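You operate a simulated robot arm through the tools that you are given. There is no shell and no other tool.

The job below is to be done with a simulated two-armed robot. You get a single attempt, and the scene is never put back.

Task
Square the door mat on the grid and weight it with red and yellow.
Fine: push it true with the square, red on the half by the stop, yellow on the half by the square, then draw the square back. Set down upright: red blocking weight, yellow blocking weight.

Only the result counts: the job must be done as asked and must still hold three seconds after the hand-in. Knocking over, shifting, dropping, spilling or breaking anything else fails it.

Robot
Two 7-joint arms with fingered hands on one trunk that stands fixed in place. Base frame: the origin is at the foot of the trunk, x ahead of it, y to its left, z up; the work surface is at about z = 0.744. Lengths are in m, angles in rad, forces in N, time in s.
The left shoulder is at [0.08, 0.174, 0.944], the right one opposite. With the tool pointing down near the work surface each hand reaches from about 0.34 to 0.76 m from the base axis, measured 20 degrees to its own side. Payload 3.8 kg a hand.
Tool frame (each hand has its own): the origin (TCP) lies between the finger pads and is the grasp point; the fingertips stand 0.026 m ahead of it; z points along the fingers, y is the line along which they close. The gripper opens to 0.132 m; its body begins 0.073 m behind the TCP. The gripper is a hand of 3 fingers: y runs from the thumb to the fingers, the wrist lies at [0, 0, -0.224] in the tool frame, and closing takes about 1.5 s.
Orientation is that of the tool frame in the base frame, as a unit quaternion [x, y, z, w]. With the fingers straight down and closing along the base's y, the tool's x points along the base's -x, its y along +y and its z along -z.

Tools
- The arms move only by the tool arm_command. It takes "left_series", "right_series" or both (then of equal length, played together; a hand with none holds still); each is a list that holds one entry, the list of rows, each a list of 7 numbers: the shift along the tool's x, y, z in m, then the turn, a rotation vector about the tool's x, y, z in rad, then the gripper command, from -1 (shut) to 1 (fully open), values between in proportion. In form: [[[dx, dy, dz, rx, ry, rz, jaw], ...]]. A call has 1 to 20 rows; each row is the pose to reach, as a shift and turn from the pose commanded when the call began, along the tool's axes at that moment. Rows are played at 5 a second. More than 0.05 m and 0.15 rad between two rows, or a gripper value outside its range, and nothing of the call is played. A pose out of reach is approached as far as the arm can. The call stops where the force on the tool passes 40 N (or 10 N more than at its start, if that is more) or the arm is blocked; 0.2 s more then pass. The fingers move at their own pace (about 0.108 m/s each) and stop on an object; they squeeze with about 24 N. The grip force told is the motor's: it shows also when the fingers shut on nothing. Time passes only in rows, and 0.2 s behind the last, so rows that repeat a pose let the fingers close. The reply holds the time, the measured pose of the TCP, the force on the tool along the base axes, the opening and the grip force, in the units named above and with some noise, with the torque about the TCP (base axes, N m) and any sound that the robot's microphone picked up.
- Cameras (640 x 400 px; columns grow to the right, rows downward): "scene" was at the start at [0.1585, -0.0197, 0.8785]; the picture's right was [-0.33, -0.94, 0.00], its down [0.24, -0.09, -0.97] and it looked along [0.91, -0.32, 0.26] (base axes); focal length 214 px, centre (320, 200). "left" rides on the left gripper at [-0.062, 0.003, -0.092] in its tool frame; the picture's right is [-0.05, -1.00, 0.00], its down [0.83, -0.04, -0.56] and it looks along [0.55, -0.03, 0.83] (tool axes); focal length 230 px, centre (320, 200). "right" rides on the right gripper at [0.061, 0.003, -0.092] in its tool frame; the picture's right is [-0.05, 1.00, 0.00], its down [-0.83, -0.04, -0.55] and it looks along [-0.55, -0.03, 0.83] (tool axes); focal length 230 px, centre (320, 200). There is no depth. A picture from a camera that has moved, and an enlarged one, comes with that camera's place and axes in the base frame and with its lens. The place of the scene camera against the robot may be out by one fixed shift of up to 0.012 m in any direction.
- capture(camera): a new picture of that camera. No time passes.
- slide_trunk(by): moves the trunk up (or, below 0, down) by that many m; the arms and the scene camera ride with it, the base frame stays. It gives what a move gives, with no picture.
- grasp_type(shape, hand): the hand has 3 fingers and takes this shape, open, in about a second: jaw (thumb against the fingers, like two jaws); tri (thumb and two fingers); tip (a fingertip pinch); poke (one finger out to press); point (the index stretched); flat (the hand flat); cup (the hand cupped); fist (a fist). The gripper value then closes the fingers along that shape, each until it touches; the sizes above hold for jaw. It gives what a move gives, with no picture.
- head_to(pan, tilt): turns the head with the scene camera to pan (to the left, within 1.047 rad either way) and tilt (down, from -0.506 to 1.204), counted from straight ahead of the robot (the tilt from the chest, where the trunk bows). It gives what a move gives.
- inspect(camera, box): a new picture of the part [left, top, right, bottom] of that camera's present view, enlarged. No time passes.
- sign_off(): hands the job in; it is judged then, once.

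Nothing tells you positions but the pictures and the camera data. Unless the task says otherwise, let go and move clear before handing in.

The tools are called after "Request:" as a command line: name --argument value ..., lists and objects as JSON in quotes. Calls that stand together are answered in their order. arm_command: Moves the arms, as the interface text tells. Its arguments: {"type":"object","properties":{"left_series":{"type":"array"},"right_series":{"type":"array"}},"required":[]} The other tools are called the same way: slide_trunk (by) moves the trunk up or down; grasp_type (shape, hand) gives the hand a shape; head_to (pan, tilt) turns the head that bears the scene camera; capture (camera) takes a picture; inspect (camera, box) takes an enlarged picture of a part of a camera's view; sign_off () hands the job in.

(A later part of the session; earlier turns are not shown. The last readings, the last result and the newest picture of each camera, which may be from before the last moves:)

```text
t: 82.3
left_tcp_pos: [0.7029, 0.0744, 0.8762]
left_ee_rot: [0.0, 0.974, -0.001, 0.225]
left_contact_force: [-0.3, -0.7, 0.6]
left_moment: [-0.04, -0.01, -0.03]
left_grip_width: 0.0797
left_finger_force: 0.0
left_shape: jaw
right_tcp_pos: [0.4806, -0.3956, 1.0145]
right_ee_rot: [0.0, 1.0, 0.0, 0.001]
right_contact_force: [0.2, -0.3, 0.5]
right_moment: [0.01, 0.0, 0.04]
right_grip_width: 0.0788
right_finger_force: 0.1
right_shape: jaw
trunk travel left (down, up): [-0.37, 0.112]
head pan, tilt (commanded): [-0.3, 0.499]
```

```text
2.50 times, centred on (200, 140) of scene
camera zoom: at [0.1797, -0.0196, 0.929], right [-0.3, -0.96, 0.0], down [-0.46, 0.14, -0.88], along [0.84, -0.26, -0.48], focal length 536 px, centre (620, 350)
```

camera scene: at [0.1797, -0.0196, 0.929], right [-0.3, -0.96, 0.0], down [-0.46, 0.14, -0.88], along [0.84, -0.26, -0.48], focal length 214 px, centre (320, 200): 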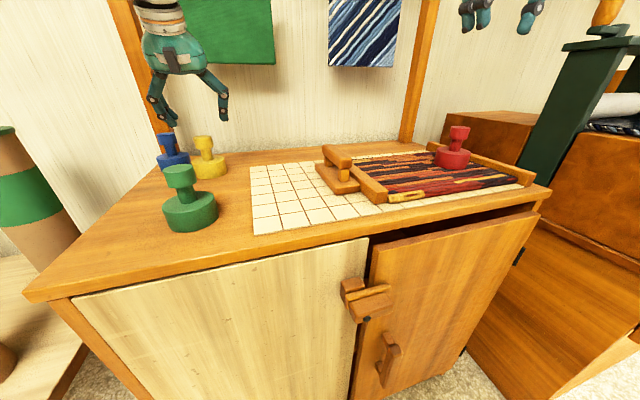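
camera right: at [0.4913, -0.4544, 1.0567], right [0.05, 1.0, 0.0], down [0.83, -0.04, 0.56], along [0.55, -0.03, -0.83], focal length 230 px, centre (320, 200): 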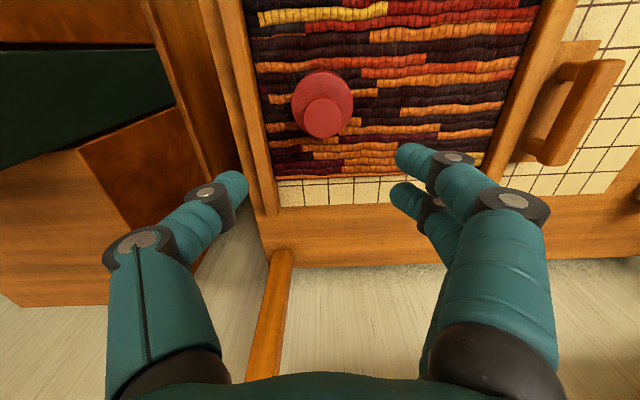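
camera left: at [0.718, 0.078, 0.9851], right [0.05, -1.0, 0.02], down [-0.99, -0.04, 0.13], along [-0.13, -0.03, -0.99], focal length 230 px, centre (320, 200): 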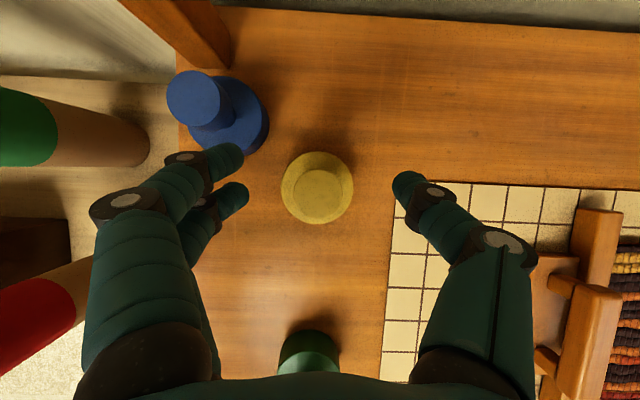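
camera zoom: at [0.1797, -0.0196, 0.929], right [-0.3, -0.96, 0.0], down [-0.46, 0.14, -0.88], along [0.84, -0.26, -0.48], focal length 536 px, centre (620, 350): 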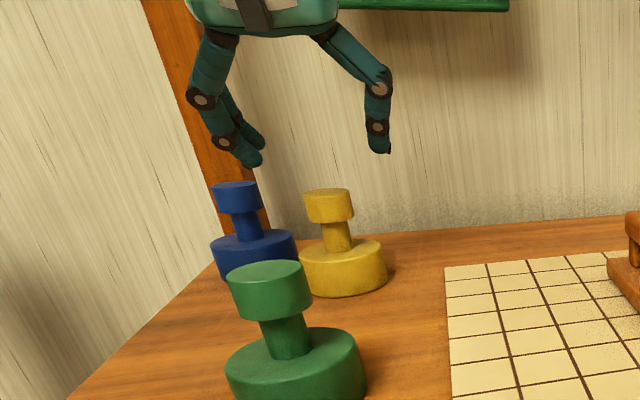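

Yellow measures (0.7012, 0.0748), directly below. Allowing for the tilt, I'll descend to about (0.6955, 0.0748, 0.819) so the pads meet the knob's centre.

Request:
arm_command --left_series '[[[0.0066, 0.0004, -0.0033, 0, 0, 0, 0.2], [0.0133, 0.0004, 0.0101, 0, 0, 0, 0.2], [0.0199, 0.0004, 0.0236, 0, 0, 0, 0.2], [0.0265, 0.0004, 0.037, 0, 0, 0, 0.2], [0.0318, 0.0004, 0.0478, 0, 0, 0, 0.2], [0.0318, 0.0004, 0.0478, 0, 0, 0, 0.2]]]'

Request:
capture --camera "left"

Request:
inspect --camera "scene" --box '[130, 60, 270, 220]'

```text
t: 83.7
left_tcp_pos: [0.6962, 0.0759, 0.8179]
left_ee_rot: [-0.001, 0.974, 0.0, 0.225]
left_contact_force: [0.2, -0.7, 0.6]
left_moment: [0.01, -0.03, 0.01]
left_grip_width: 0.0798
left_finger_force: 0.1
left_shape: jaw
right_tcp_pos: [0.4821, -0.3968, 1.0154]
right_ee_rot: [0.001, 1.0, 0.0, 0.001]
right_contact_force: [-0.8, -0.7, 0.1]
right_moment: [0.02, 0.0, -0.02]
right_grip_width: 0.0785
right_finger_force: 0.0
right_shape: jaw
trunk travel left (down, up): [-0.37, 0.112]
head pan, tilt (commanded): [-0.3, 0.499]
```

```text
taken
camera left: at [0.711, 0.0791, 0.9285], right [0.05, -1.0, 0.02], down [-0.99, -0.04, 0.13], along [-0.13, -0.03, -0.99], focal length 230 px, centre (320, 200)
```

left: 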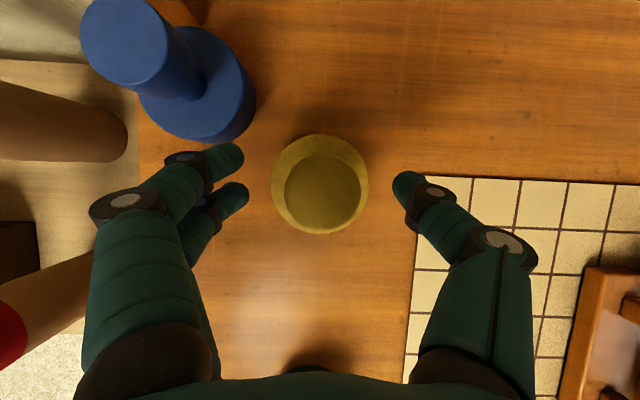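

```text
2.50 times, centred on (200, 140) of scene
camera zoom: at [0.1799, -0.0197, 0.929], right [-0.3, -0.96, 0.0], down [-0.46, 0.14, -0.88], along [0.84, -0.26, -0.48], focal length 536 px, centre (620, 350)
```

zoom: 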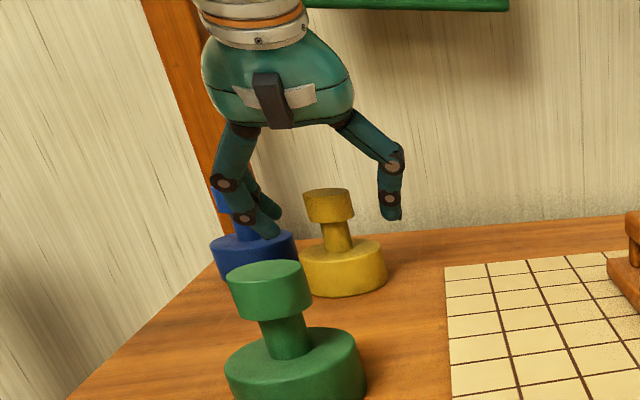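

The fingers straddle yellow's knob, clear of blue. Closing now.

Request:
arm_command --left_series '[[[0, 0, 0, 0, 0, 0, -0.1], [0, 0, 0, 0, 0, 0, -0.4], [0, 0, 0, 0, 0, 0, -1], [0, 0, 0, 0, 0, 0, -1], [0, 0, 0, 0, 0, 0, -1], [0, 0, 0, 0, 0, 0, -1]]]'

Request:
capture --camera "left"

Request:
inspect --camera "scene" --box '[130, 60, 270, 220]'

```text
t: 85.1
left_tcp_pos: [0.696, 0.0752, 0.8175]
left_ee_rot: [-0.001, 0.974, 0.001, 0.225]
left_contact_force: [2.1, -1.3, -0.2]
left_moment: [-0.12, -0.02, 0.04]
left_grip_width: 0.0247
left_finger_force: 24.1
left_shape: jaw
right_tcp_pos: [0.4823, -0.3963, 1.0153]
right_ee_rot: [0.001, 1.0, 0.0, 0.0]
right_contact_force: [0.7, -0.3, 0.0]
right_moment: [0.0, 0.02, -0.02]
right_grip_width: 0.0787
right_finger_force: 0.0
right_shape: jaw
trunk travel left (down, up): [-0.37, 0.112]
head pan, tilt (commanded): [-0.3, 0.499]
```

```text
taken
camera left: at [0.7113, 0.0792, 0.9281], right [0.05, -1.0, 0.02], down [-0.99, -0.04, 0.14], along [-0.13, -0.03, -0.99], focal length 230 px, centre (320, 200)
```

left: 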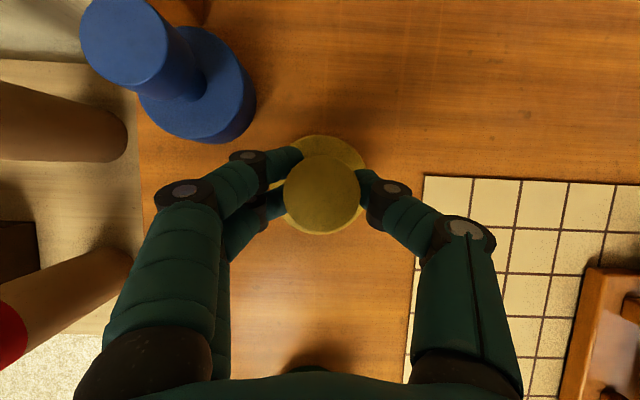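

```text
2.50 times, centred on (200, 140) of scene
camera zoom: at [0.1802, -0.0197, 0.9289], right [-0.3, -0.96, 0.0], down [-0.46, 0.14, -0.88], along [0.84, -0.26, -0.48], focal length 536 px, centre (620, 350)
```

zoom: 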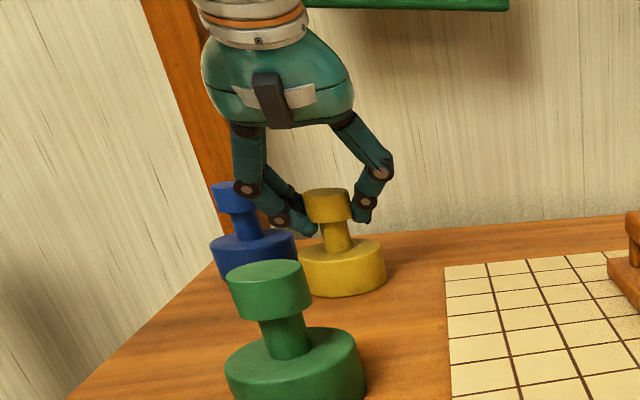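

Request:
arm_command --left_series '[[[-0.0027, 0, -0.0054, 0, 0, 0, -1], [-0.0053, 0, -0.0108, 0, 0, 0, -1], [-0.0088, 0, -0.0179, 0, 0, 0, -1], [-0.0088, 0, -0.0179, 0, 0, 0, -1]]]'

Request:
inspect --camera "scene" --box '[130, 60, 270, 220]'

Request:
capture --camera "left"

```text
t: 86.1
left_tcp_pos: [0.6957, 0.0747, 0.8378]
left_ee_rot: [-0.001, 0.975, 0.001, 0.224]
left_contact_force: [-0.1, 0.0, -8.5]
left_moment: [-0.02, -0.05, 0.03]
left_grip_width: 0.0242
left_finger_force: 23.9
left_shape: jaw
right_tcp_pos: [0.4823, -0.3964, 1.0154]
right_ee_rot: [0.0, 1.0, 0.0, -0.001]
right_contact_force: [0.6, -0.4, -0.5]
right_moment: [0.02, -0.01, 0.01]
right_grip_width: 0.0787
right_finger_force: 0.1
right_shape: jaw
trunk travel left (down, up): [-0.37, 0.112]
head pan, tilt (commanded): [-0.3, 0.499]
```

```text
2.50 times, centred on (200, 140) of scene
camera zoom: at [0.1805, -0.0196, 0.9288], right [-0.3, -0.96, 0.0], down [-0.46, 0.14, -0.88], along [0.84, -0.26, -0.48], focal length 536 px, centre (620, 350)
```

zoom: 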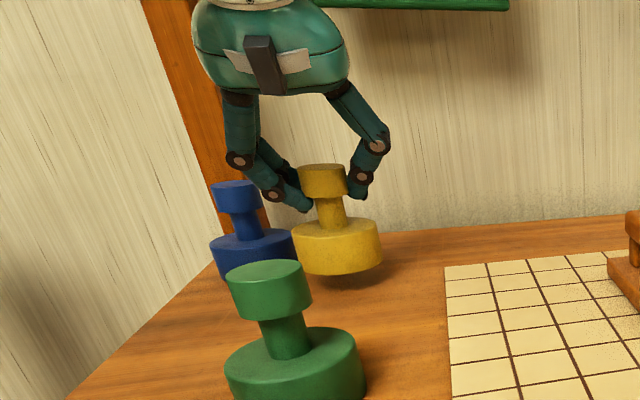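

```text
taken
camera left: at [0.7115, 0.0778, 0.9486], right [0.05, -1.0, 0.02], down [-0.99, -0.04, 0.14], along [-0.14, -0.03, -0.99], focal length 230 px, centre (320, 200)
```

left: 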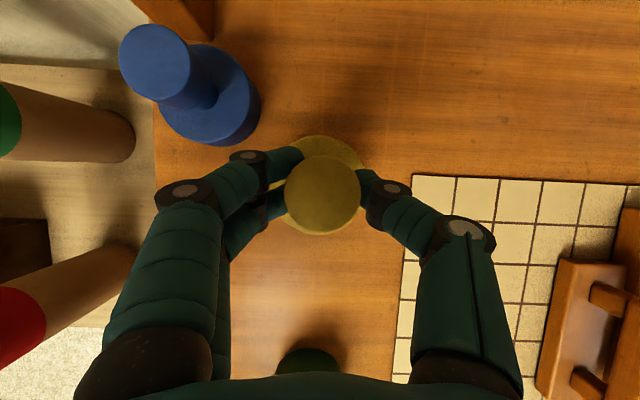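

Yellow is lifted cleanly and upright. I'll raise it and carry it over to the free grid spot near (0.50, −0.07).

Request:
arm_command --left_series '[[[-0.0131, 0, -0.027, 0, 0, 0, -1], [-0.0262, 0, -0.054, 0, 0, 0, -1], [-0.0393, 0, -0.081, 0, 0, 0, -1], [-0.0135, -0.0207, -0.0935, 0, 0, 0, -1], [0.0124, -0.0413, -0.1061, 0, 0, 0, -1], [0.0382, -0.062, -0.1186, 0, 0, 0, -1], [0.064, -0.0827, -0.1312, 0, 0, 0, -1], [0.0899, -0.1034, -0.1437, 0, 0, 0, -1], [0.1157, -0.124, -0.1562, 0, 0, 0, -1], [0.1415, -0.1447, -0.1688, 0, 0, 0, -1], [0.1415, -0.1447, -0.1688, 0, 0, 0, -1]]]'

Request:
capture --camera "left"

Request:
capture --camera "scene"

```text
t: 88.5
left_tcp_pos: [0.4948, -0.0704, 0.9286]
left_ee_rot: [-0.002, 0.974, 0.001, 0.225]
left_contact_force: [1.3, 0.7, -8.5]
left_moment: [0.01, 0.03, 0.01]
left_grip_width: 0.0244
left_finger_force: 24.0
left_shape: jaw
right_tcp_pos: [0.4834, -0.3958, 1.0146]
right_ee_rot: [0.0, 1.0, 0.0, 0.0]
right_contact_force: [0.0, 0.0, -0.1]
right_moment: [-0.03, -0.03, -0.06]
right_grip_width: 0.0783
right_finger_force: 0.2
right_shape: jaw
trunk travel left (down, up): [-0.37, 0.112]
head pan, tilt (commanded): [-0.3, 0.499]
```

```text
taken
camera left: at [0.5095, -0.0674, 1.038], right [0.05, -1.0, 0.02], down [-0.99, -0.04, 0.14], along [-0.13, -0.03, -0.99], focal length 230 px, centre (320, 200)
```

left: 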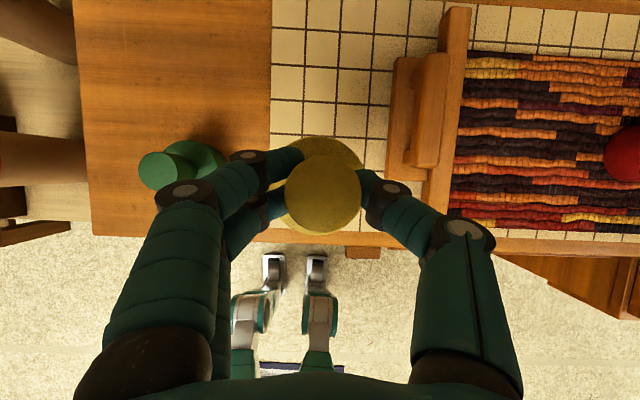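

```text
taken
camera scene: at [0.1804, -0.0196, 0.9288], right [-0.3, -0.96, 0.0], down [-0.46, 0.14, -0.88], along [0.84, -0.26, -0.48], focal length 214 px, centre (320, 200)
```

scene: 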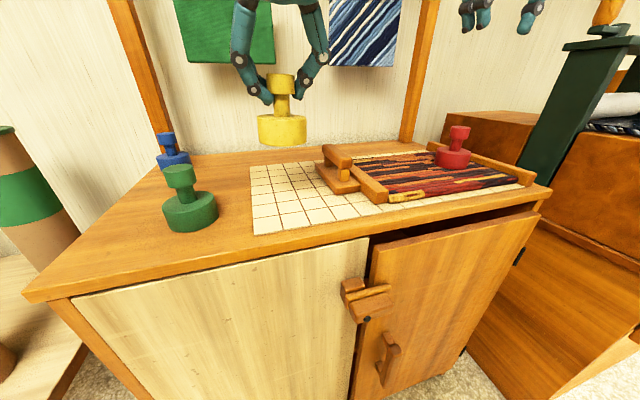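

Request:
arm_command --left_series '[[[0.0131, 0, 0.027, 0, 0, 0, -1], [0.0262, 0, 0.054, 0, 0, 0, -1], [0.0371, 0, 0.0765, 0, 0, 0, -1], [0.0415, 0, 0.0855, 0, 0, 0, -1], [0.0445, 0, 0.0918, 0, 0, 0, -1], [0.0454, 0, 0.0936, 0, 0, 0, -1], [0.0454, 0, 0.0936, 0, 0, 0, -1]]]'

Request:
inspect --camera "scene" --box '[200, 80, 400, 240]'

```text
t: 90.1
left_tcp_pos: [0.4951, -0.0706, 0.8251]
left_ee_rot: [0.0, 0.974, 0.0, 0.225]
left_contact_force: [-0.1, -1.3, -7.7]
left_moment: [-0.04, 0.02, 0.02]
left_grip_width: 0.0241
left_finger_force: 23.7
left_shape: jaw
right_tcp_pos: [0.4824, -0.3963, 1.0152]
right_ee_rot: [0.0, 1.0, 0.0, 0.0]
right_contact_force: [-0.5, 0.0, -0.5]
right_moment: [-0.02, 0.0, -0.02]
right_grip_width: 0.0787
right_finger_force: 0.0
right_shape: jaw
trunk travel left (down, up): [-0.37, 0.112]
head pan, tilt (commanded): [-0.3, 0.499]
```

```text
2.50 times, centred on (300, 160) of scene
camera zoom: at [0.1803, -0.0197, 0.9289], right [-0.3, -0.96, 0.0], down [-0.46, 0.14, -0.88], along [0.84, -0.26, -0.48], focal length 536 px, centre (370, 300)
```

zoom: 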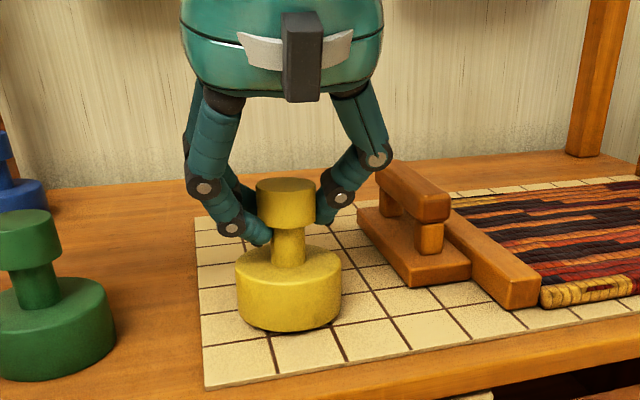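

Request:
arm_command --left_series '[[[0.0009, 0, 0.0018, 0, 0, 0, -1], [0.0017, 0, 0.0036, 0, 0, 0, -1], [0.0022, 0, 0.0045, 0, 0, 0, -1], [0.0022, 0, 0.0045, 0, 0, 0, -1]]]'

```text
t: 91.1
left_tcp_pos: [0.4941, -0.0697, 0.8214]
left_ee_rot: [-0.001, 0.974, -0.001, 0.226]
left_contact_force: [-1.4, 2.5, 5.6]
left_moment: [-0.08, -0.04, 0.02]
left_grip_width: 0.0243
left_finger_force: 24.6
left_shape: jaw
right_tcp_pos: [0.482, -0.3958, 1.0159]
right_ee_rot: [0.0, 1.0, 0.0, 0.001]
right_contact_force: [0.0, 0.6, 0.5]
right_moment: [-0.02, -0.01, 0.01]
right_grip_width: 0.0789
right_finger_force: 0.1
right_shape: jaw
trunk travel left (down, up): [-0.37, 0.112]
head pan, tilt (commanded): [-0.3, 0.499]
```

Contact is made. I'll ease off slightly, open, and rise straight up.

Request:
arm_command --left_series '[[[-0.0007, 0, -0.0013, 0, 0, 0, -1], [-0.0007, 0, -0.0013, 0, 0, 0, -0.5], [-0.0007, 0, -0.0013, 0, 0, 0, 0.0], [-0.0007, 0, -0.0013, 0, 0, 0, 0.25], [-0.0007, 0, -0.0013, 0, 0, 0, 0.25], [-0.0087, 0, -0.018, 0, 0, 0, 0.25], [-0.0218, 0, -0.045, 0, 0, 0, 0.25], [-0.0393, 0, -0.081, 0, 0, 0, 0.25], [-0.0568, 0, -0.117, 0, 0, 0, 0.25]]]'

Request:
inspect --camera "scene" --box '[200, 80, 400, 240]'

Request:
capture --camera "left"

```text
t: 93.1
left_tcp_pos: [0.4934, -0.0712, 0.9493]
left_ee_rot: [-0.001, 0.974, 0.001, 0.225]
left_contact_force: [-0.7, 0.6, 0.5]
left_moment: [-0.04, 0.02, 0.02]
left_grip_width: 0.0821
left_finger_force: 0.1
left_shape: jaw
right_tcp_pos: [0.4825, -0.3965, 1.0157]
right_ee_rot: [0.0, 1.0, 0.0, 0.001]
right_contact_force: [-0.5, -0.7, 0.2]
right_moment: [-0.01, -0.02, 0.02]
right_grip_width: 0.0788
right_finger_force: 0.0
right_shape: jaw
trunk travel left (down, up): [-0.37, 0.112]
head pan, tilt (commanded): [-0.3, 0.499]
```

```text
2.50 times, centred on (300, 160) of scene
camera zoom: at [0.1797, -0.0198, 0.929], right [-0.3, -0.96, 0.0], down [-0.46, 0.14, -0.88], along [0.84, -0.26, -0.48], focal length 536 px, centre (370, 300)
```

zoom: 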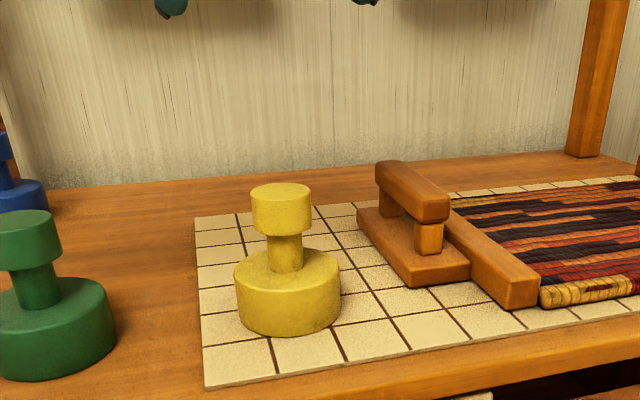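

```text
taken
camera left: at [0.5085, -0.0688, 1.0599], right [0.05, -1.0, 0.02], down [-0.99, -0.04, 0.13], along [-0.13, -0.03, -0.99], focal length 230 px, centre (320, 200)
```

left: 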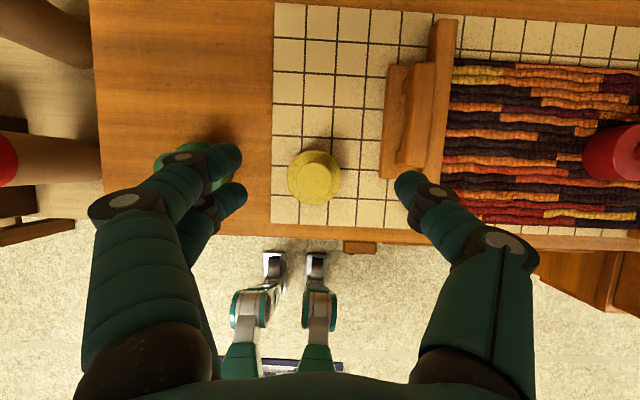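

Yellow is standing on the grid. Swapping arms: left away and upright, right over yellow.

Request:
arm_command --left_series '[[[0.0008, 0.0361, -0.0082, 0, 0.045, 0, 0.2], [0.0016, 0.0722, -0.0164, 0, 0.09, 0, 0.2], [0.0024, 0.1083, -0.0245, 0, 0.135, 0, 0.2], [0.0032, 0.1444, -0.0327, 0, 0.18, 0, 0.2], [0.004, 0.1805, -0.0409, 0, 0.225, 0, 0.2], [0.0049, 0.2166, -0.0491, 0, 0.27, 0, 0.2], [0.0057, 0.2527, -0.0573, 0, 0.315, 0, 0.2], [0.0065, 0.2888, -0.0654, 0, 0.36, 0, 0.2], [0.0073, 0.3249, -0.0736, 0, 0.405, 0, 0.2], [0.0081, 0.361, -0.0818, 0, 0.45, 0, 0.2]]]' --right_series '[[[0, 0.0, 0, 0, 0, 0, 0.2], [-0.001, 0.02, 0, 0, 0, 0, 0.2], [-0.003, 0.055, 0.01, 0, 0, 0, 0.2], [-0.005, 0.095, 0.02, 0, 0, 0, 0.2], [-0.008, 0.135, 0.03, 0, 0, 0, 0.2], [-0.01, 0.175, 0.04, 0, 0, 0, 0.2], [-0.012, 0.215, 0.05, 0, 0, 0, 0.2], [-0.015, 0.255, 0.06, 0, 0, 0, 0.2], [-0.017, 0.295, 0.075, 0, 0, 0, 0.2], [-0.0185, 0.326, 0.086, 0, 0, 0, 0.2]]]'

Request:
capture --camera "right"

```text
t: 95.3
left_tcp_pos: [0.451, 0.2904, 1.0239]
left_ee_rot: [0.001, 1.0, 0.0, 0.002]
left_contact_force: [-0.4, -0.2, -0.4]
left_moment: [0.03, -0.02, -0.01]
left_grip_width: 0.0795
left_finger_force: 0.1
left_shape: jaw
right_tcp_pos: [0.5, -0.0663, 0.9295]
right_ee_rot: [0.0, 1.0, 0.0, 0.001]
right_contact_force: [-0.6, 0.0, -0.3]
right_moment: [0.01, 0.01, 0.02]
right_grip_width: 0.0786
right_finger_force: 0.0
right_shape: jaw
trunk travel left (down, up): [-0.37, 0.112]
head pan, tilt (commanded): [-0.3, 0.499]
```

```text
taken
camera right: at [0.4392, -0.0647, 1.0229], right [0.05, 1.0, 0.0], down [0.83, -0.04, 0.56], along [0.56, -0.03, -0.83], focal length 230 px, centre (320, 200)
```

right: 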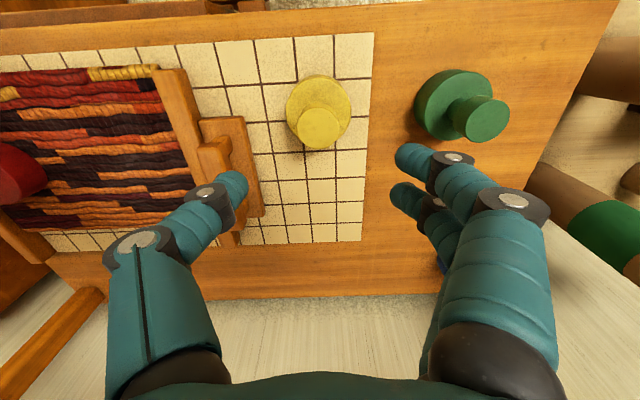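

Request:
arm_command --right_series '[[[-0.003, -0.002, 0.03, 0, 0, 0, 0.2], [-0.003, -0.002, 0.06, 0, 0, 0, 0.2], [-0.003, -0.002, 0.08, 0, 0, 0, 0.2], [-0.003, -0.002, 0.0935, 0, 0, 0, 0.2], [-0.003, -0.002, 0.0935, 0, 0, 0, 0.2]]]'

Request:
capture --camera "right"

```text
t: 96.5
left_tcp_pos: [0.4504, 0.289, 1.0219]
left_ee_rot: [-0.001, 1.0, 0.0, 0.002]
left_contact_force: [0.1, 0.4, 0.1]
left_moment: [0.0, -0.01, -0.01]
left_grip_width: 0.0801
left_finger_force: 0.1
left_shape: jaw
right_tcp_pos: [0.5025, -0.071, 0.8372]
right_ee_rot: [-0.001, 1.0, 0.0, 0.002]
right_contact_force: [0.2, 0.7, -0.9]
right_moment: [0.01, 0.03, 0.01]
right_grip_width: 0.0786
right_finger_force: 0.0
right_shape: jaw
trunk travel left (down, up): [-0.37, 0.112]
head pan, tilt (commanded): [-0.3, 0.499]
```

```text
taken
camera right: at [0.4429, -0.0698, 0.9299], right [0.05, 1.0, 0.0], down [0.83, -0.04, 0.56], along [0.56, -0.03, -0.83], focal length 230 px, centre (320, 200)
```

right: 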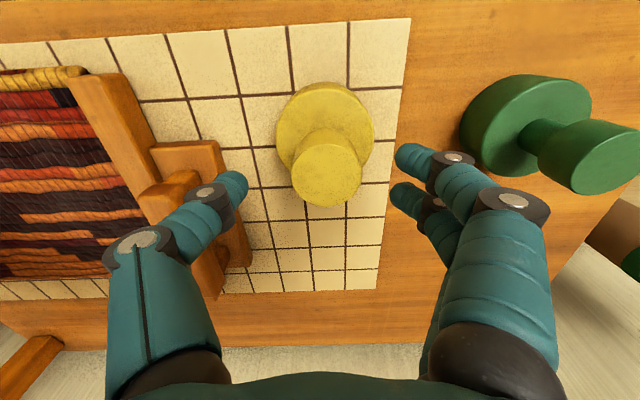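

Request:
arm_command --right_series '[[[0.001, 0.0025, 0.006, 0, 0, 0, 0.2], [0.001, 0.0025, 0.012, 0, 0, 0, 0.2], [0.001, 0.0025, 0.012, 0, 0, 0, -0.1], [0.001, 0.0025, 0.012, 0, 0, 0, -0.4], [0.001, 0.0025, 0.012, 0, 0, 0, -1], [0.001, 0.0025, 0.012, 0, 0, 0, -1], [0.001, 0.0025, 0.012, 0, 0, 0, -1], [0.001, 0.0025, 0.012, 0, 0, 0, -1]]]'

Request:
capture --camera "right"

Request:
inspect --camera "scene" --box '[200, 80, 400, 240]'

```text
t: 98.3
left_tcp_pos: [0.4511, 0.2884, 1.0228]
left_ee_rot: [-0.001, 1.0, -0.001, 0.002]
left_contact_force: [0.0, -0.1, -0.1]
left_moment: [-0.02, 0.01, -0.01]
left_grip_width: 0.0797
left_finger_force: 0.1
left_shape: jaw
right_tcp_pos: [0.5037, -0.0694, 0.8238]
right_ee_rot: [0.001, 1.0, 0.001, 0.0]
right_contact_force: [1.1, 0.0, 0.4]
right_moment: [-0.03, -0.01, 0.02]
right_grip_width: 0.0237
right_finger_force: 24.4
right_shape: jaw
trunk travel left (down, up): [-0.37, 0.112]
head pan, tilt (commanded): [-0.3, 0.499]
```

```text
taken
camera right: at [0.4428, -0.0679, 0.9176], right [0.05, 1.0, 0.0], down [0.83, -0.04, 0.56], along [0.55, -0.03, -0.83], focal length 230 px, centre (320, 200)
```

right: 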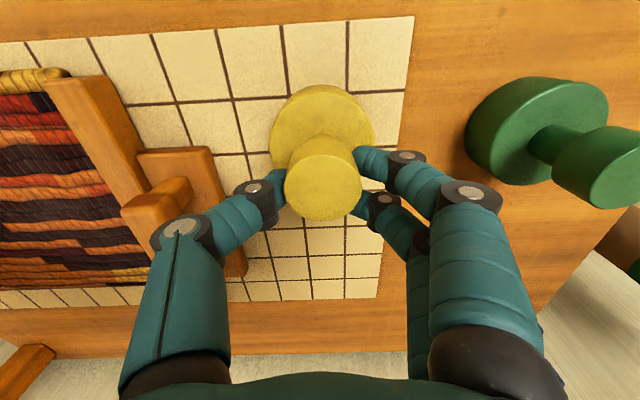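

```text
2.50 times, centred on (300, 160) of scene
camera zoom: at [0.1801, -0.0197, 0.9289], right [-0.3, -0.96, 0.0], down [-0.46, 0.14, -0.88], along [0.84, -0.26, -0.48], focal length 536 px, centre (370, 300)
```

zoom: 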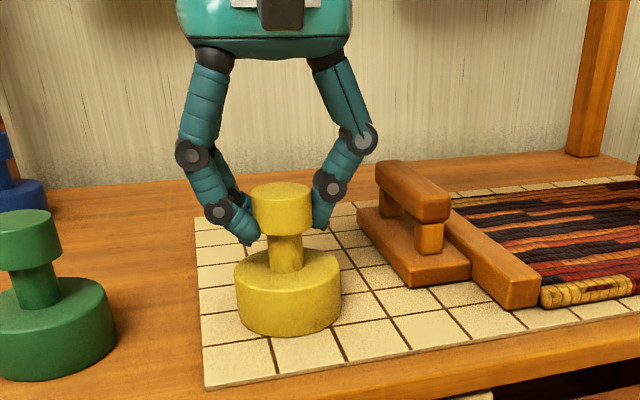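

The grip is good. I'll lift yellow over the square and carry it to the square-side half at about (0.552, −0.31).

Request:
arm_command --right_series '[[[0, 0, -0.01, 0, 0, 0, -1], [0, 0, -0.035, 0, 0, 0, -1], [0, 0, -0.07, 0, 0, 0, -1], [0, 0, -0.105, 0, 0, 0, -1], [-0.005, -0.024, -0.105, 0, 0, 0, -1], [-0.011, -0.055, -0.105, 0, 0, 0, -1], [-0.018, -0.09, -0.105, 0, 0, 0, -1], [-0.025, -0.125, -0.105, 0, 0, 0, -1], [-0.032, -0.16, -0.105, 0, 0, 0, -1], [-0.039, -0.195, -0.105, 0, 0, 0, -1], [-0.045, -0.225, -0.105, 0, 0, 0, -1], [-0.0485, -0.2406, -0.105, 0, 0, 0, -1], [-0.0485, -0.2406, -0.105, 0, 0, 0, -1]]]'

Request:
capture --camera "right"

Request:
capture --camera "scene"

```text
t: 101.1
left_tcp_pos: [0.4517, 0.2888, 1.0216]
left_ee_rot: [0.0, 1.0, 0.0, 0.002]
left_contact_force: [-0.8, -0.7, 0.3]
left_moment: [0.02, 0.02, 0.0]
left_grip_width: 0.08
left_finger_force: 0.0
left_shape: jaw
right_tcp_pos: [0.5515, -0.308, 0.9279]
right_ee_rot: [0.0, 1.0, 0.0, 0.0]
right_contact_force: [0.3, 0.4, -7.8]
right_moment: [-0.03, -0.02, 0.0]
right_grip_width: 0.0237
right_finger_force: 23.8
right_shape: jaw
trunk travel left (down, up): [-0.37, 0.112]
head pan, tilt (commanded): [-0.3, 0.499]
```

```text
taken
camera right: at [0.4918, -0.3077, 1.0206], right [0.05, 1.0, 0.0], down [0.83, -0.04, 0.56], along [0.55, -0.03, -0.83], focal length 230 px, centre (320, 200)
```

right: 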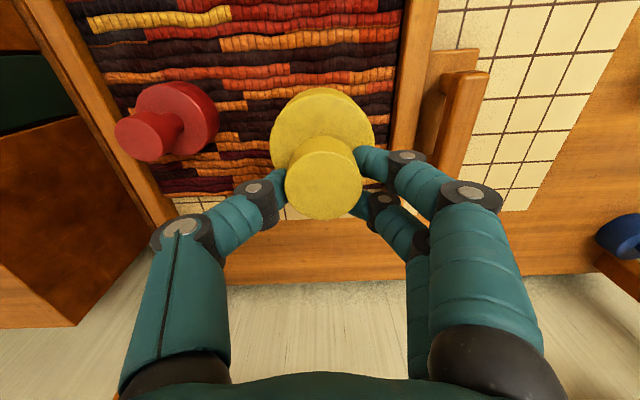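

```text
taken
camera scene: at [0.1803, -0.0199, 0.9288], right [-0.3, -0.96, 0.0], down [-0.46, 0.14, -0.88], along [0.84, -0.26, -0.48], focal length 214 px, centre (320, 200)
```

scene: 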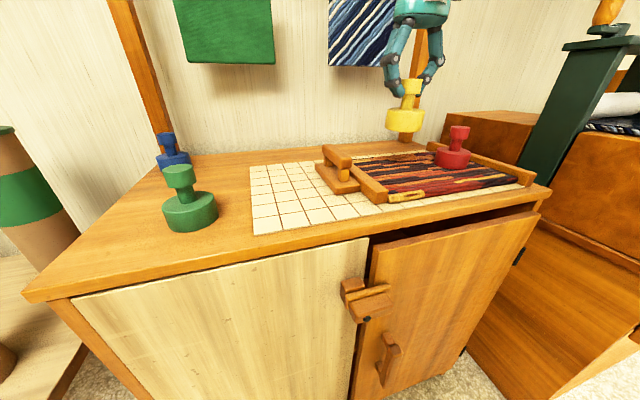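

Request:
arm_command --right_series '[[[0, 0, 0.03, 0, 0, 0, -1], [0, 0, 0.055, 0, 0, 0, -1], [0, 0, 0.075, 0, 0, 0, -1], [0, 0, 0.084, 0, 0, 0, -1], [0, 0, 0.088, 0, 0, 0, -1], [0, 0, 0.088, 0, 0, 0, -1]]]'

Request:
inspect --camera "scene" --box '[300, 80, 540, 230]'

```text
t: 102.5
left_tcp_pos: [0.4508, 0.2881, 1.0217]
left_ee_rot: [-0.001, 1.0, 0.0, 0.002]
left_contact_force: [-0.3, -0.1, 0.4]
left_moment: [-0.05, 0.04, 0.0]
left_grip_width: 0.0796
left_finger_force: 0.1
left_shape: jaw
right_tcp_pos: [0.5523, -0.3087, 0.8404]
right_ee_rot: [0.0, 1.0, 0.0, 0.0]
right_contact_force: [-0.4, 0.2, -7.6]
right_moment: [-0.01, -0.03, -0.02]
right_grip_width: 0.0236
right_finger_force: 23.7
right_shape: jaw
trunk travel left (down, up): [-0.37, 0.112]
head pan, tilt (commanded): [-0.3, 0.499]
```

```text
2.67 times, centred on (420, 155) of scene
camera zoom: at [0.1803, -0.0199, 0.9289], right [-0.3, -0.96, 0.0], down [-0.46, 0.14, -0.88], along [0.84, -0.26, -0.48], focal length 572 px, centre (53, 320)
```

zoom: 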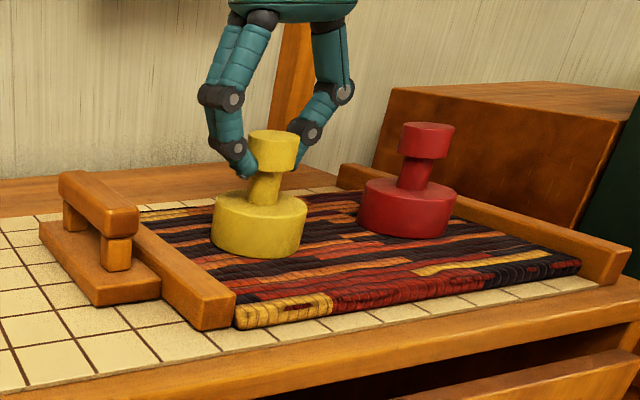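

Request:
arm_command --right_series '[[[0, 0, 0.002, 0, 0, 0, -1], [0, 0, 0.0035, 0, 0, 0, -1], [0, 0, 0.0035, 0, 0, 0, -1]]]'

```text
t: 103.3
left_tcp_pos: [0.4506, 0.2888, 1.0245]
left_ee_rot: [-0.001, 1.0, 0.0, 0.002]
left_contact_force: [-0.2, -0.2, 0.9]
left_moment: [0.0, 0.04, 0.01]
left_grip_width: 0.0798
left_finger_force: 0.0
left_shape: jaw
right_tcp_pos: [0.5526, -0.3097, 0.838]
right_ee_rot: [0.0, 1.0, 0.0, 0.001]
right_contact_force: [1.8, 0.2, 6.5]
right_moment: [0.04, -0.03, -0.01]
right_grip_width: 0.0237
right_finger_force: 24.1
right_shape: jaw
trunk travel left (down, up): [-0.37, 0.112]
head pan, tilt (commanded): [-0.3, 0.499]
```

Yellow has landed on the mat at +6.5 N. I'll ease off, open and rise.

Request:
arm_command --right_series '[[[0, 0, -0.0015, 0, 0, 0, -1], [0, 0, -0.0015, 0, 0, 0, -0.5], [0, 0, -0.0015, 0, 0, 0, 0.0], [0, 0, -0.0015, 0, 0, 0, 0.2], [0, 0, -0.0015, 0, 0, 0, 0.2], [0, 0, -0.02, 0, 0, 0, 0.2], [0, 0, -0.05, 0, 0, 0, 0.2], [0, 0, -0.09, 0, 0, 0, 0.2], [0, 0, -0.13, 0, 0, 0, 0.2]]]'

Request:
inspect --camera "scene" --box '[300, 80, 540, 230]'

Request:
capture --camera "right"

```text
t: 105.3
left_tcp_pos: [0.4498, 0.2884, 1.0234]
left_ee_rot: [0.0, 1.0, 0.0, 0.002]
left_contact_force: [-0.5, 0.5, 1.4]
left_moment: [0.02, 0.02, 0.02]
left_grip_width: 0.0795
left_finger_force: 0.0
left_shape: jaw
right_tcp_pos: [0.5531, -0.3079, 0.9656]
right_ee_rot: [0.0, 1.0, 0.0, 0.0]
right_contact_force: [0.6, -0.5, 0.8]
right_moment: [0.0, -0.02, 0.01]
right_grip_width: 0.0785
right_finger_force: 0.1
right_shape: jaw
trunk travel left (down, up): [-0.37, 0.112]
head pan, tilt (commanded): [-0.3, 0.499]
```

```text
2.67 times, centred on (420, 155) of scene
camera zoom: at [0.1797, -0.0195, 0.929], right [-0.3, -0.96, 0.0], down [-0.46, 0.14, -0.88], along [0.84, -0.26, -0.48], focal length 572 px, centre (53, 320)
```

zoom: 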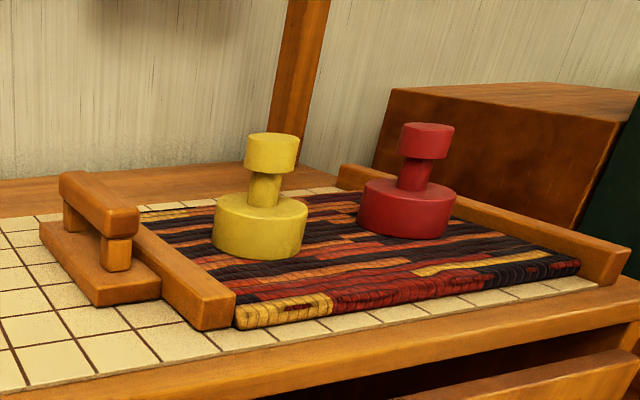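

```text
taken
camera right: at [0.4919, -0.3063, 1.0593], right [0.05, 1.0, 0.0], down [0.83, -0.04, 0.56], along [0.56, -0.03, -0.83], focal length 230 px, centre (320, 200)
```

right: 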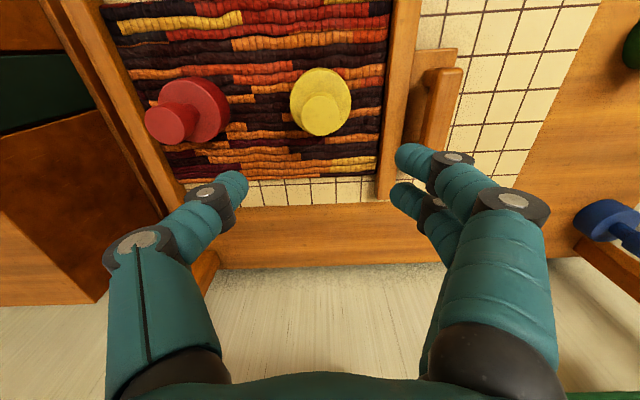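

Both weights stand upright on their halves. Last step is to draw the square back: I'll move the right hand above the handle (about y −0.19) with a narrower opening and check alignment.

Request:
arm_command --right_series '[[[-0.004, 0.025, 0, 0, 0, 0, 0.2], [-0.009, 0.055, 0, 0, 0, 0, 0.1], [-0.014, 0.085, 0.01, 0, 0, 0, 0.0], [-0.019, 0.118, 0.04, 0, 0, 0, -0.1], [-0.019, 0.118, 0.07, 0, 0, 0, -0.1], [-0.019, 0.118, 0.0856, 0, 0, 0, -0.1], [-0.019, 0.118, 0.0856, 0, 0, 0, -0.1]]]'

Request:
capture --camera "right"

Request:
capture --camera "scene"

```text
t: 106.9
left_tcp_pos: [0.4497, 0.2875, 1.0223]
left_ee_rot: [-0.001, 1.0, 0.0, 0.002]
left_contact_force: [0.1, -0.1, 0.3]
left_moment: [-0.01, 0.0, -0.01]
left_grip_width: 0.0796
left_finger_force: 0.1
left_shape: jaw
right_tcp_pos: [0.5723, -0.1915, 0.8827]
right_ee_rot: [0.0, 1.0, 0.0, 0.002]
right_contact_force: [0.1, -0.2, 0.3]
right_moment: [0.02, 0.01, 0.02]
right_grip_width: 0.0599
right_finger_force: 0.1
right_shape: jaw
trunk travel left (down, up): [-0.37, 0.112]
head pan, tilt (commanded): [-0.3, 0.499]
```

```text
taken
camera right: at [0.5101, -0.1893, 0.975], right [0.05, 1.0, 0.0], down [0.83, -0.04, 0.56], along [0.56, -0.03, -0.83], focal length 230 px, centre (320, 200)
```

right: 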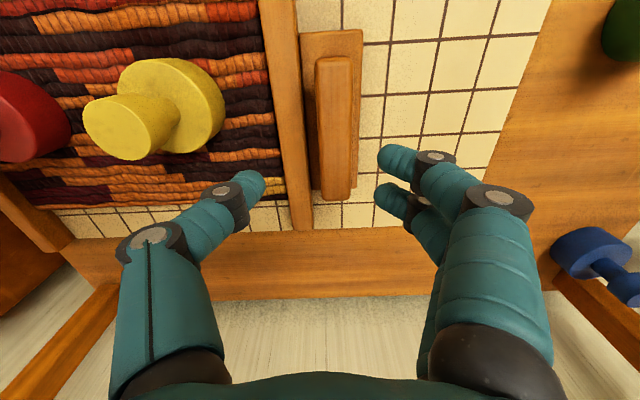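

```text
taken
camera scene: at [0.1798, -0.0198, 0.929], right [-0.3, -0.96, 0.0], down [-0.46, 0.14, -0.88], along [0.84, -0.26, -0.48], focal length 214 px, centre (320, 200)
```

scene: 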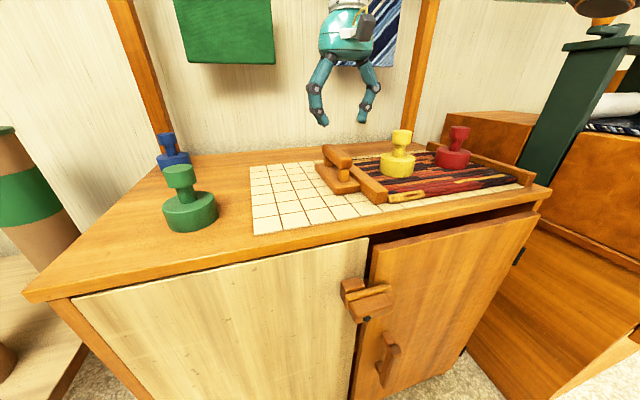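

The handle is now at y ≈ −0.181. I'll shift to centre on it, lower to z ≈ 0.8065, and check.

Request:
arm_command --right_series '[[[0, 0.0108, 0.0, 0, 0, 0, -0.1], [0, 0.0108, 0.025, 0, 0, 0, -0.1], [0, 0.0108, 0.05, 0, 0, 0, -0.1], [0, 0.0108, 0.066, 0, 0, 0, -0.1], [0, 0.0108, 0.0755, 0, 0, 0, -0.1], [0, 0.0108, 0.0755, 0, 0, 0, -0.1]]]'

Request:
capture --camera "right"

Request:
inspect --camera "scene" --box '[300, 100, 460, 220]'

```text
t: 108.3
left_tcp_pos: [0.4511, 0.2883, 1.0226]
left_ee_rot: [-0.001, 1.0, 0.0, 0.002]
left_contact_force: [-1.1, 0.2, 0.8]
left_moment: [0.03, 0.02, 0.01]
left_grip_width: 0.0799
left_finger_force: 0.0
left_shape: jaw
right_tcp_pos: [0.571, -0.182, 0.8077]
right_ee_rot: [0.0, 1.0, 0.0, 0.001]
right_contact_force: [0.1, 0.0, 0.6]
right_moment: [0.01, 0.0, 0.02]
right_grip_width: 0.0599
right_finger_force: 0.0
right_shape: jaw
trunk travel left (down, up): [-0.37, 0.112]
head pan, tilt (commanded): [-0.3, 0.499]
```

```text
taken
camera right: at [0.5101, -0.1786, 0.8999], right [0.05, 1.0, 0.0], down [0.83, -0.04, 0.56], along [0.56, -0.03, -0.83], focal length 230 px, centre (320, 200)
```

right: 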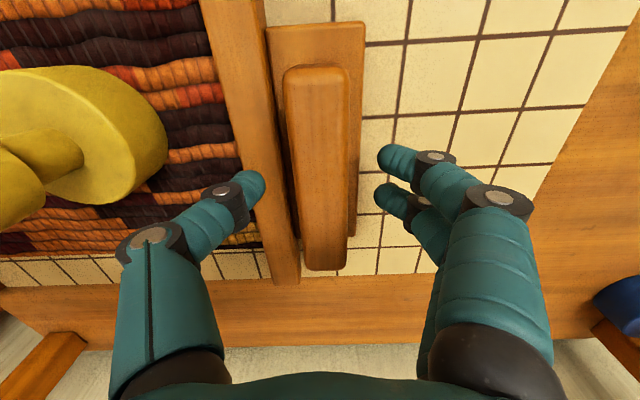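

```text
3.33 times, centred on (380, 160) of scene
camera zoom: at [0.1799, -0.0197, 0.929], right [-0.3, -0.96, 0.0], down [-0.46, 0.14, -0.88], along [0.84, -0.26, -0.48], focal length 715 px, centre (120, 333)
```

zoom: 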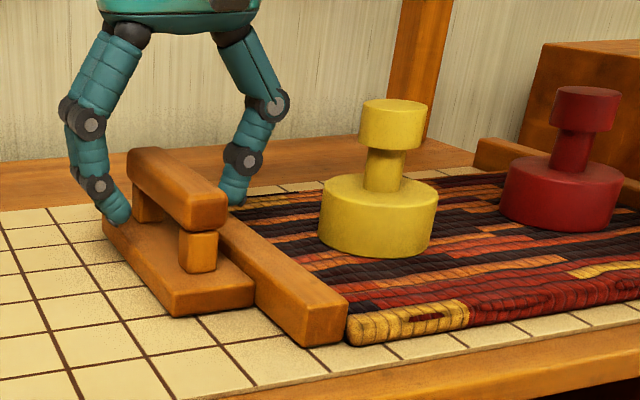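

The hand is centred. I'll bias 1.5 mm away from the mat so closing can't nudge it, then grip the handle.

Request:
arm_command --right_series '[[[0, 0.0015, 0, 0, 0, 0, -0.3], [0, 0.0015, 0, 0, 0, 0, -0.5], [0, 0.0015, 0, 0, 0, 0, -1], [0, 0.0015, 0, 0, 0, 0, -1], [0, 0.0015, 0, 0, 0, 0, -1], [0, 0.0015, 0, 0, 0, 0, -1]]]'

Request:
inspect --camera "scene" --box '[300, 100, 460, 220]'

```text
t: 109.7
left_tcp_pos: [0.4511, 0.2896, 1.0229]
left_ee_rot: [-0.001, 1.0, 0.0, 0.002]
left_contact_force: [0.2, -0.3, 0.3]
left_moment: [0.0, 0.01, -0.01]
left_grip_width: 0.0797
left_finger_force: 0.1
left_shape: jaw
right_tcp_pos: [0.5709, -0.1801, 0.8073]
right_ee_rot: [0.0, 1.0, 0.0, 0.001]
right_contact_force: [-0.6, -0.1, -2.0]
right_moment: [0.03, -0.02, 0.02]
right_grip_width: 0.0206
right_finger_force: 23.6
right_shape: jaw
trunk travel left (down, up): [-0.37, 0.112]
head pan, tilt (commanded): [-0.3, 0.499]
```

```text
3.33 times, centred on (380, 160) of scene
camera zoom: at [0.18, -0.0197, 0.9289], right [-0.3, -0.96, 0.0], down [-0.46, 0.14, -0.88], along [0.84, -0.26, -0.48], focal length 715 px, centre (120, 333)
```

zoom: 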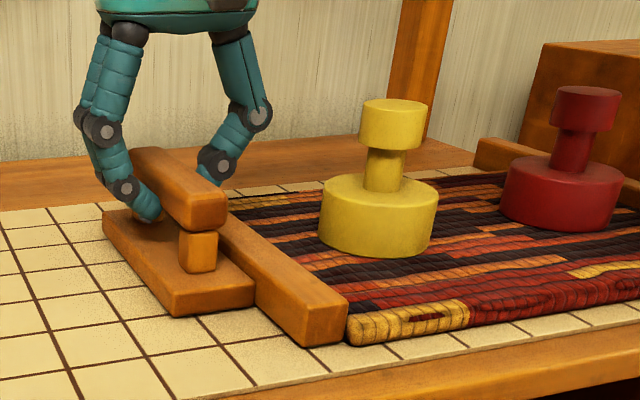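

Solid grip. I'll draw the square straight back (+y) toward its starting place.

Request:
arm_command --right_series '[[[0, 0.004, 0, 0, 0, 0, -1], [0, 0.01, 0, 0, 0, 0, -1], [0, 0.02, 0, 0, 0, 0, -1], [0, 0.032, 0, 0, 0, 0, -1], [0, 0.044, 0, 0, 0, 0, -1], [0, 0.056, 0, 0, 0, 0, -1], [0, 0.068, 0, 0, 0, 0, -1], [0, 0.08, 0, 0, 0, 0, -1], [0, 0.092, 0, 0, 0, 0, -1], [0, 0.104, 0, 0, 0, 0, -1], [0, 0.116, 0, 0, 0, 0, -1], [0, 0.128, 0, 0, 0, 0, -1], [0, 0.14, 0, 0, 0, 0, -1], [0, 0.148, 0, 0, 0, 0, -1]]]'

Request:
capture --camera "scene"

Request:
inspect --camera "scene" --box '[300, 100, 540, 230]'

Request:
capture --camera "right"

```text
t: 112.7
left_tcp_pos: [0.4503, 0.288, 1.0236]
left_ee_rot: [-0.001, 1.0, 0.0, 0.001]
left_contact_force: [0.6, 0.3, 0.1]
left_moment: [0.0, -0.02, 0.0]
left_grip_width: 0.0799
left_finger_force: 0.1
left_shape: jaw
right_tcp_pos: [0.5708, -0.0308, 0.8074]
right_ee_rot: [0.0, 1.0, 0.001, 0.001]
right_contact_force: [0.1, -2.0, 3.4]
right_moment: [-0.04, 0.04, 0.01]
right_grip_width: 0.0206
right_finger_force: 24.3
right_shape: jaw
trunk travel left (down, up): [-0.37, 0.112]
head pan, tilt (commanded): [-0.3, 0.499]
```

```text
taken
camera scene: at [0.1796, -0.0197, 0.929], right [-0.3, -0.96, 0.0], down [-0.46, 0.14, -0.88], along [0.84, -0.26, -0.48], focal length 214 px, centre (320, 200)
```

scene: 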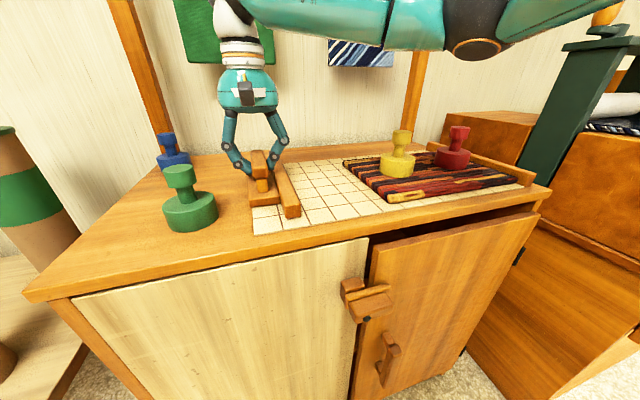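

```text
2.67 times, centred on (420, 165) of scene
camera zoom: at [0.1796, -0.0197, 0.929], right [-0.3, -0.96, 0.0], down [-0.46, 0.14, -0.88], along [0.84, -0.26, -0.48], focal length 572 px, centre (53, 293)
```

zoom: 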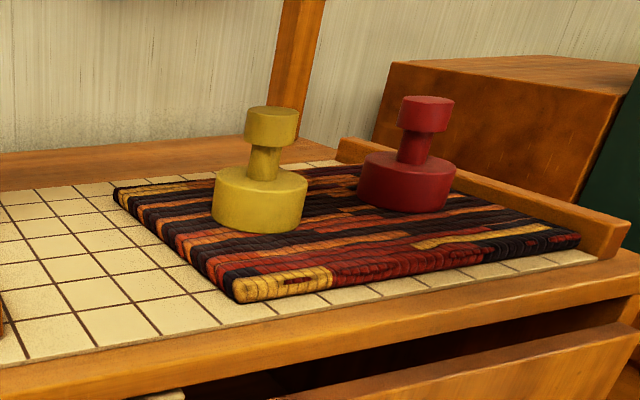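

```text
taken
camera right: at [0.51, -0.0288, 0.8997], right [0.05, 1.0, 0.0], down [0.83, -0.04, 0.56], along [0.56, -0.03, -0.83], focal length 230 px, centre (320, 200)
```

right: 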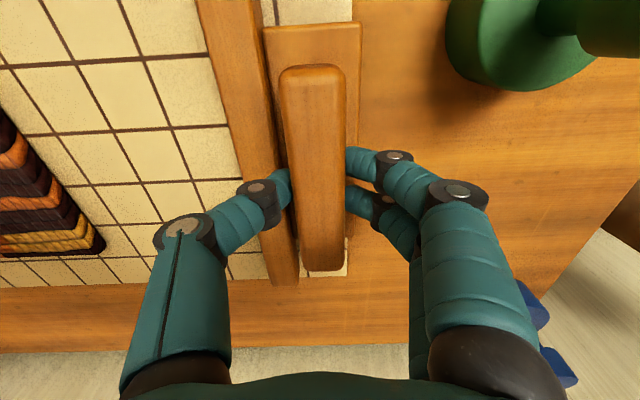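

The square is back near where it started, and the mat and weights stayed put. Releasing the handle and rising.

Request:
arm_command --right_series '[[[0, 0, 0, 0, 0, 0, -0.6], [0, 0, 0, 0, 0, 0, -0.2], [0, 0, 0, 0, 0, 0, -0.1], [0, 0, 0, 0, 0, 0, -0.1], [0, 0, -0.015, 0, 0, 0, -0.1], [0, 0, -0.04, 0, 0, 0, -0.1], [0, 0, -0.08, 0, 0, 0, 0], [0, 0, -0.12, 0, 0, 0, 0], [0, 0, -0.16, 0, 0, 0, 0], [0.02, -0.03, -0.19, 0, 0, 0, 0], [0.04, -0.07, -0.21, 0, 0, 0, 0], [0.06, -0.11, -0.22, 0, 0, 0, 0], [0.08, -0.15, -0.22, 0, 0, 0, 0], [0.1, -0.19, -0.22, 0, 0, 0, 0], [0.11, -0.23, -0.22, 0, 0, 0, 0], [0.11, -0.27, -0.22, 0, 0, 0, 0], [0.11, -0.27, -0.22, 0, 0, 0, 0]]]'

Request:
capture --camera "right"

Request:
capture --camera "scene"

```text
t: 116.3
left_tcp_pos: [0.4509, 0.288, 1.0231]
left_ee_rot: [-0.001, 1.0, 0.0, 0.002]
left_contact_force: [-0.2, -0.1, -0.1]
left_moment: [-0.01, -0.03, 0.0]
left_grip_width: 0.0797
left_finger_force: 0.1
left_shape: jaw
right_tcp_pos: [0.4624, -0.3015, 1.0283]
right_ee_rot: [0.0, 1.0, 0.0, 0.0]
right_contact_force: [-0.1, -0.1, 1.0]
right_moment: [-0.01, 0.02, 0.01]
right_grip_width: 0.0657
right_finger_force: 0.0
right_shape: jaw
trunk travel left (down, up): [-0.37, 0.112]
head pan, tilt (commanded): [-0.3, 0.499]
```

```text
taken
camera right: at [0.4017, -0.2986, 1.1203], right [0.05, 1.0, 0.0], down [0.83, -0.04, 0.56], along [0.56, -0.03, -0.83], focal length 230 px, centre (320, 200)
```

right: 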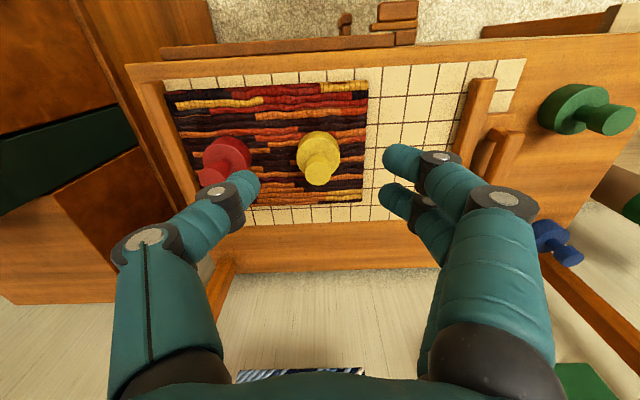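

```text
taken
camera scene: at [0.18, -0.0195, 0.9289], right [-0.3, -0.96, 0.0], down [-0.46, 0.14, -0.88], along [0.84, -0.26, -0.48], focal length 214 px, centre (320, 200)
```

scene: 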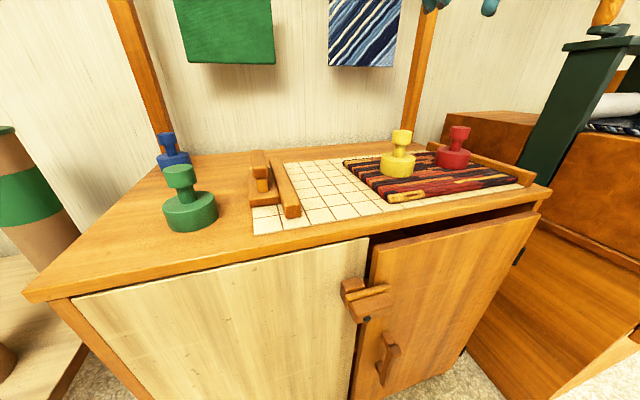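

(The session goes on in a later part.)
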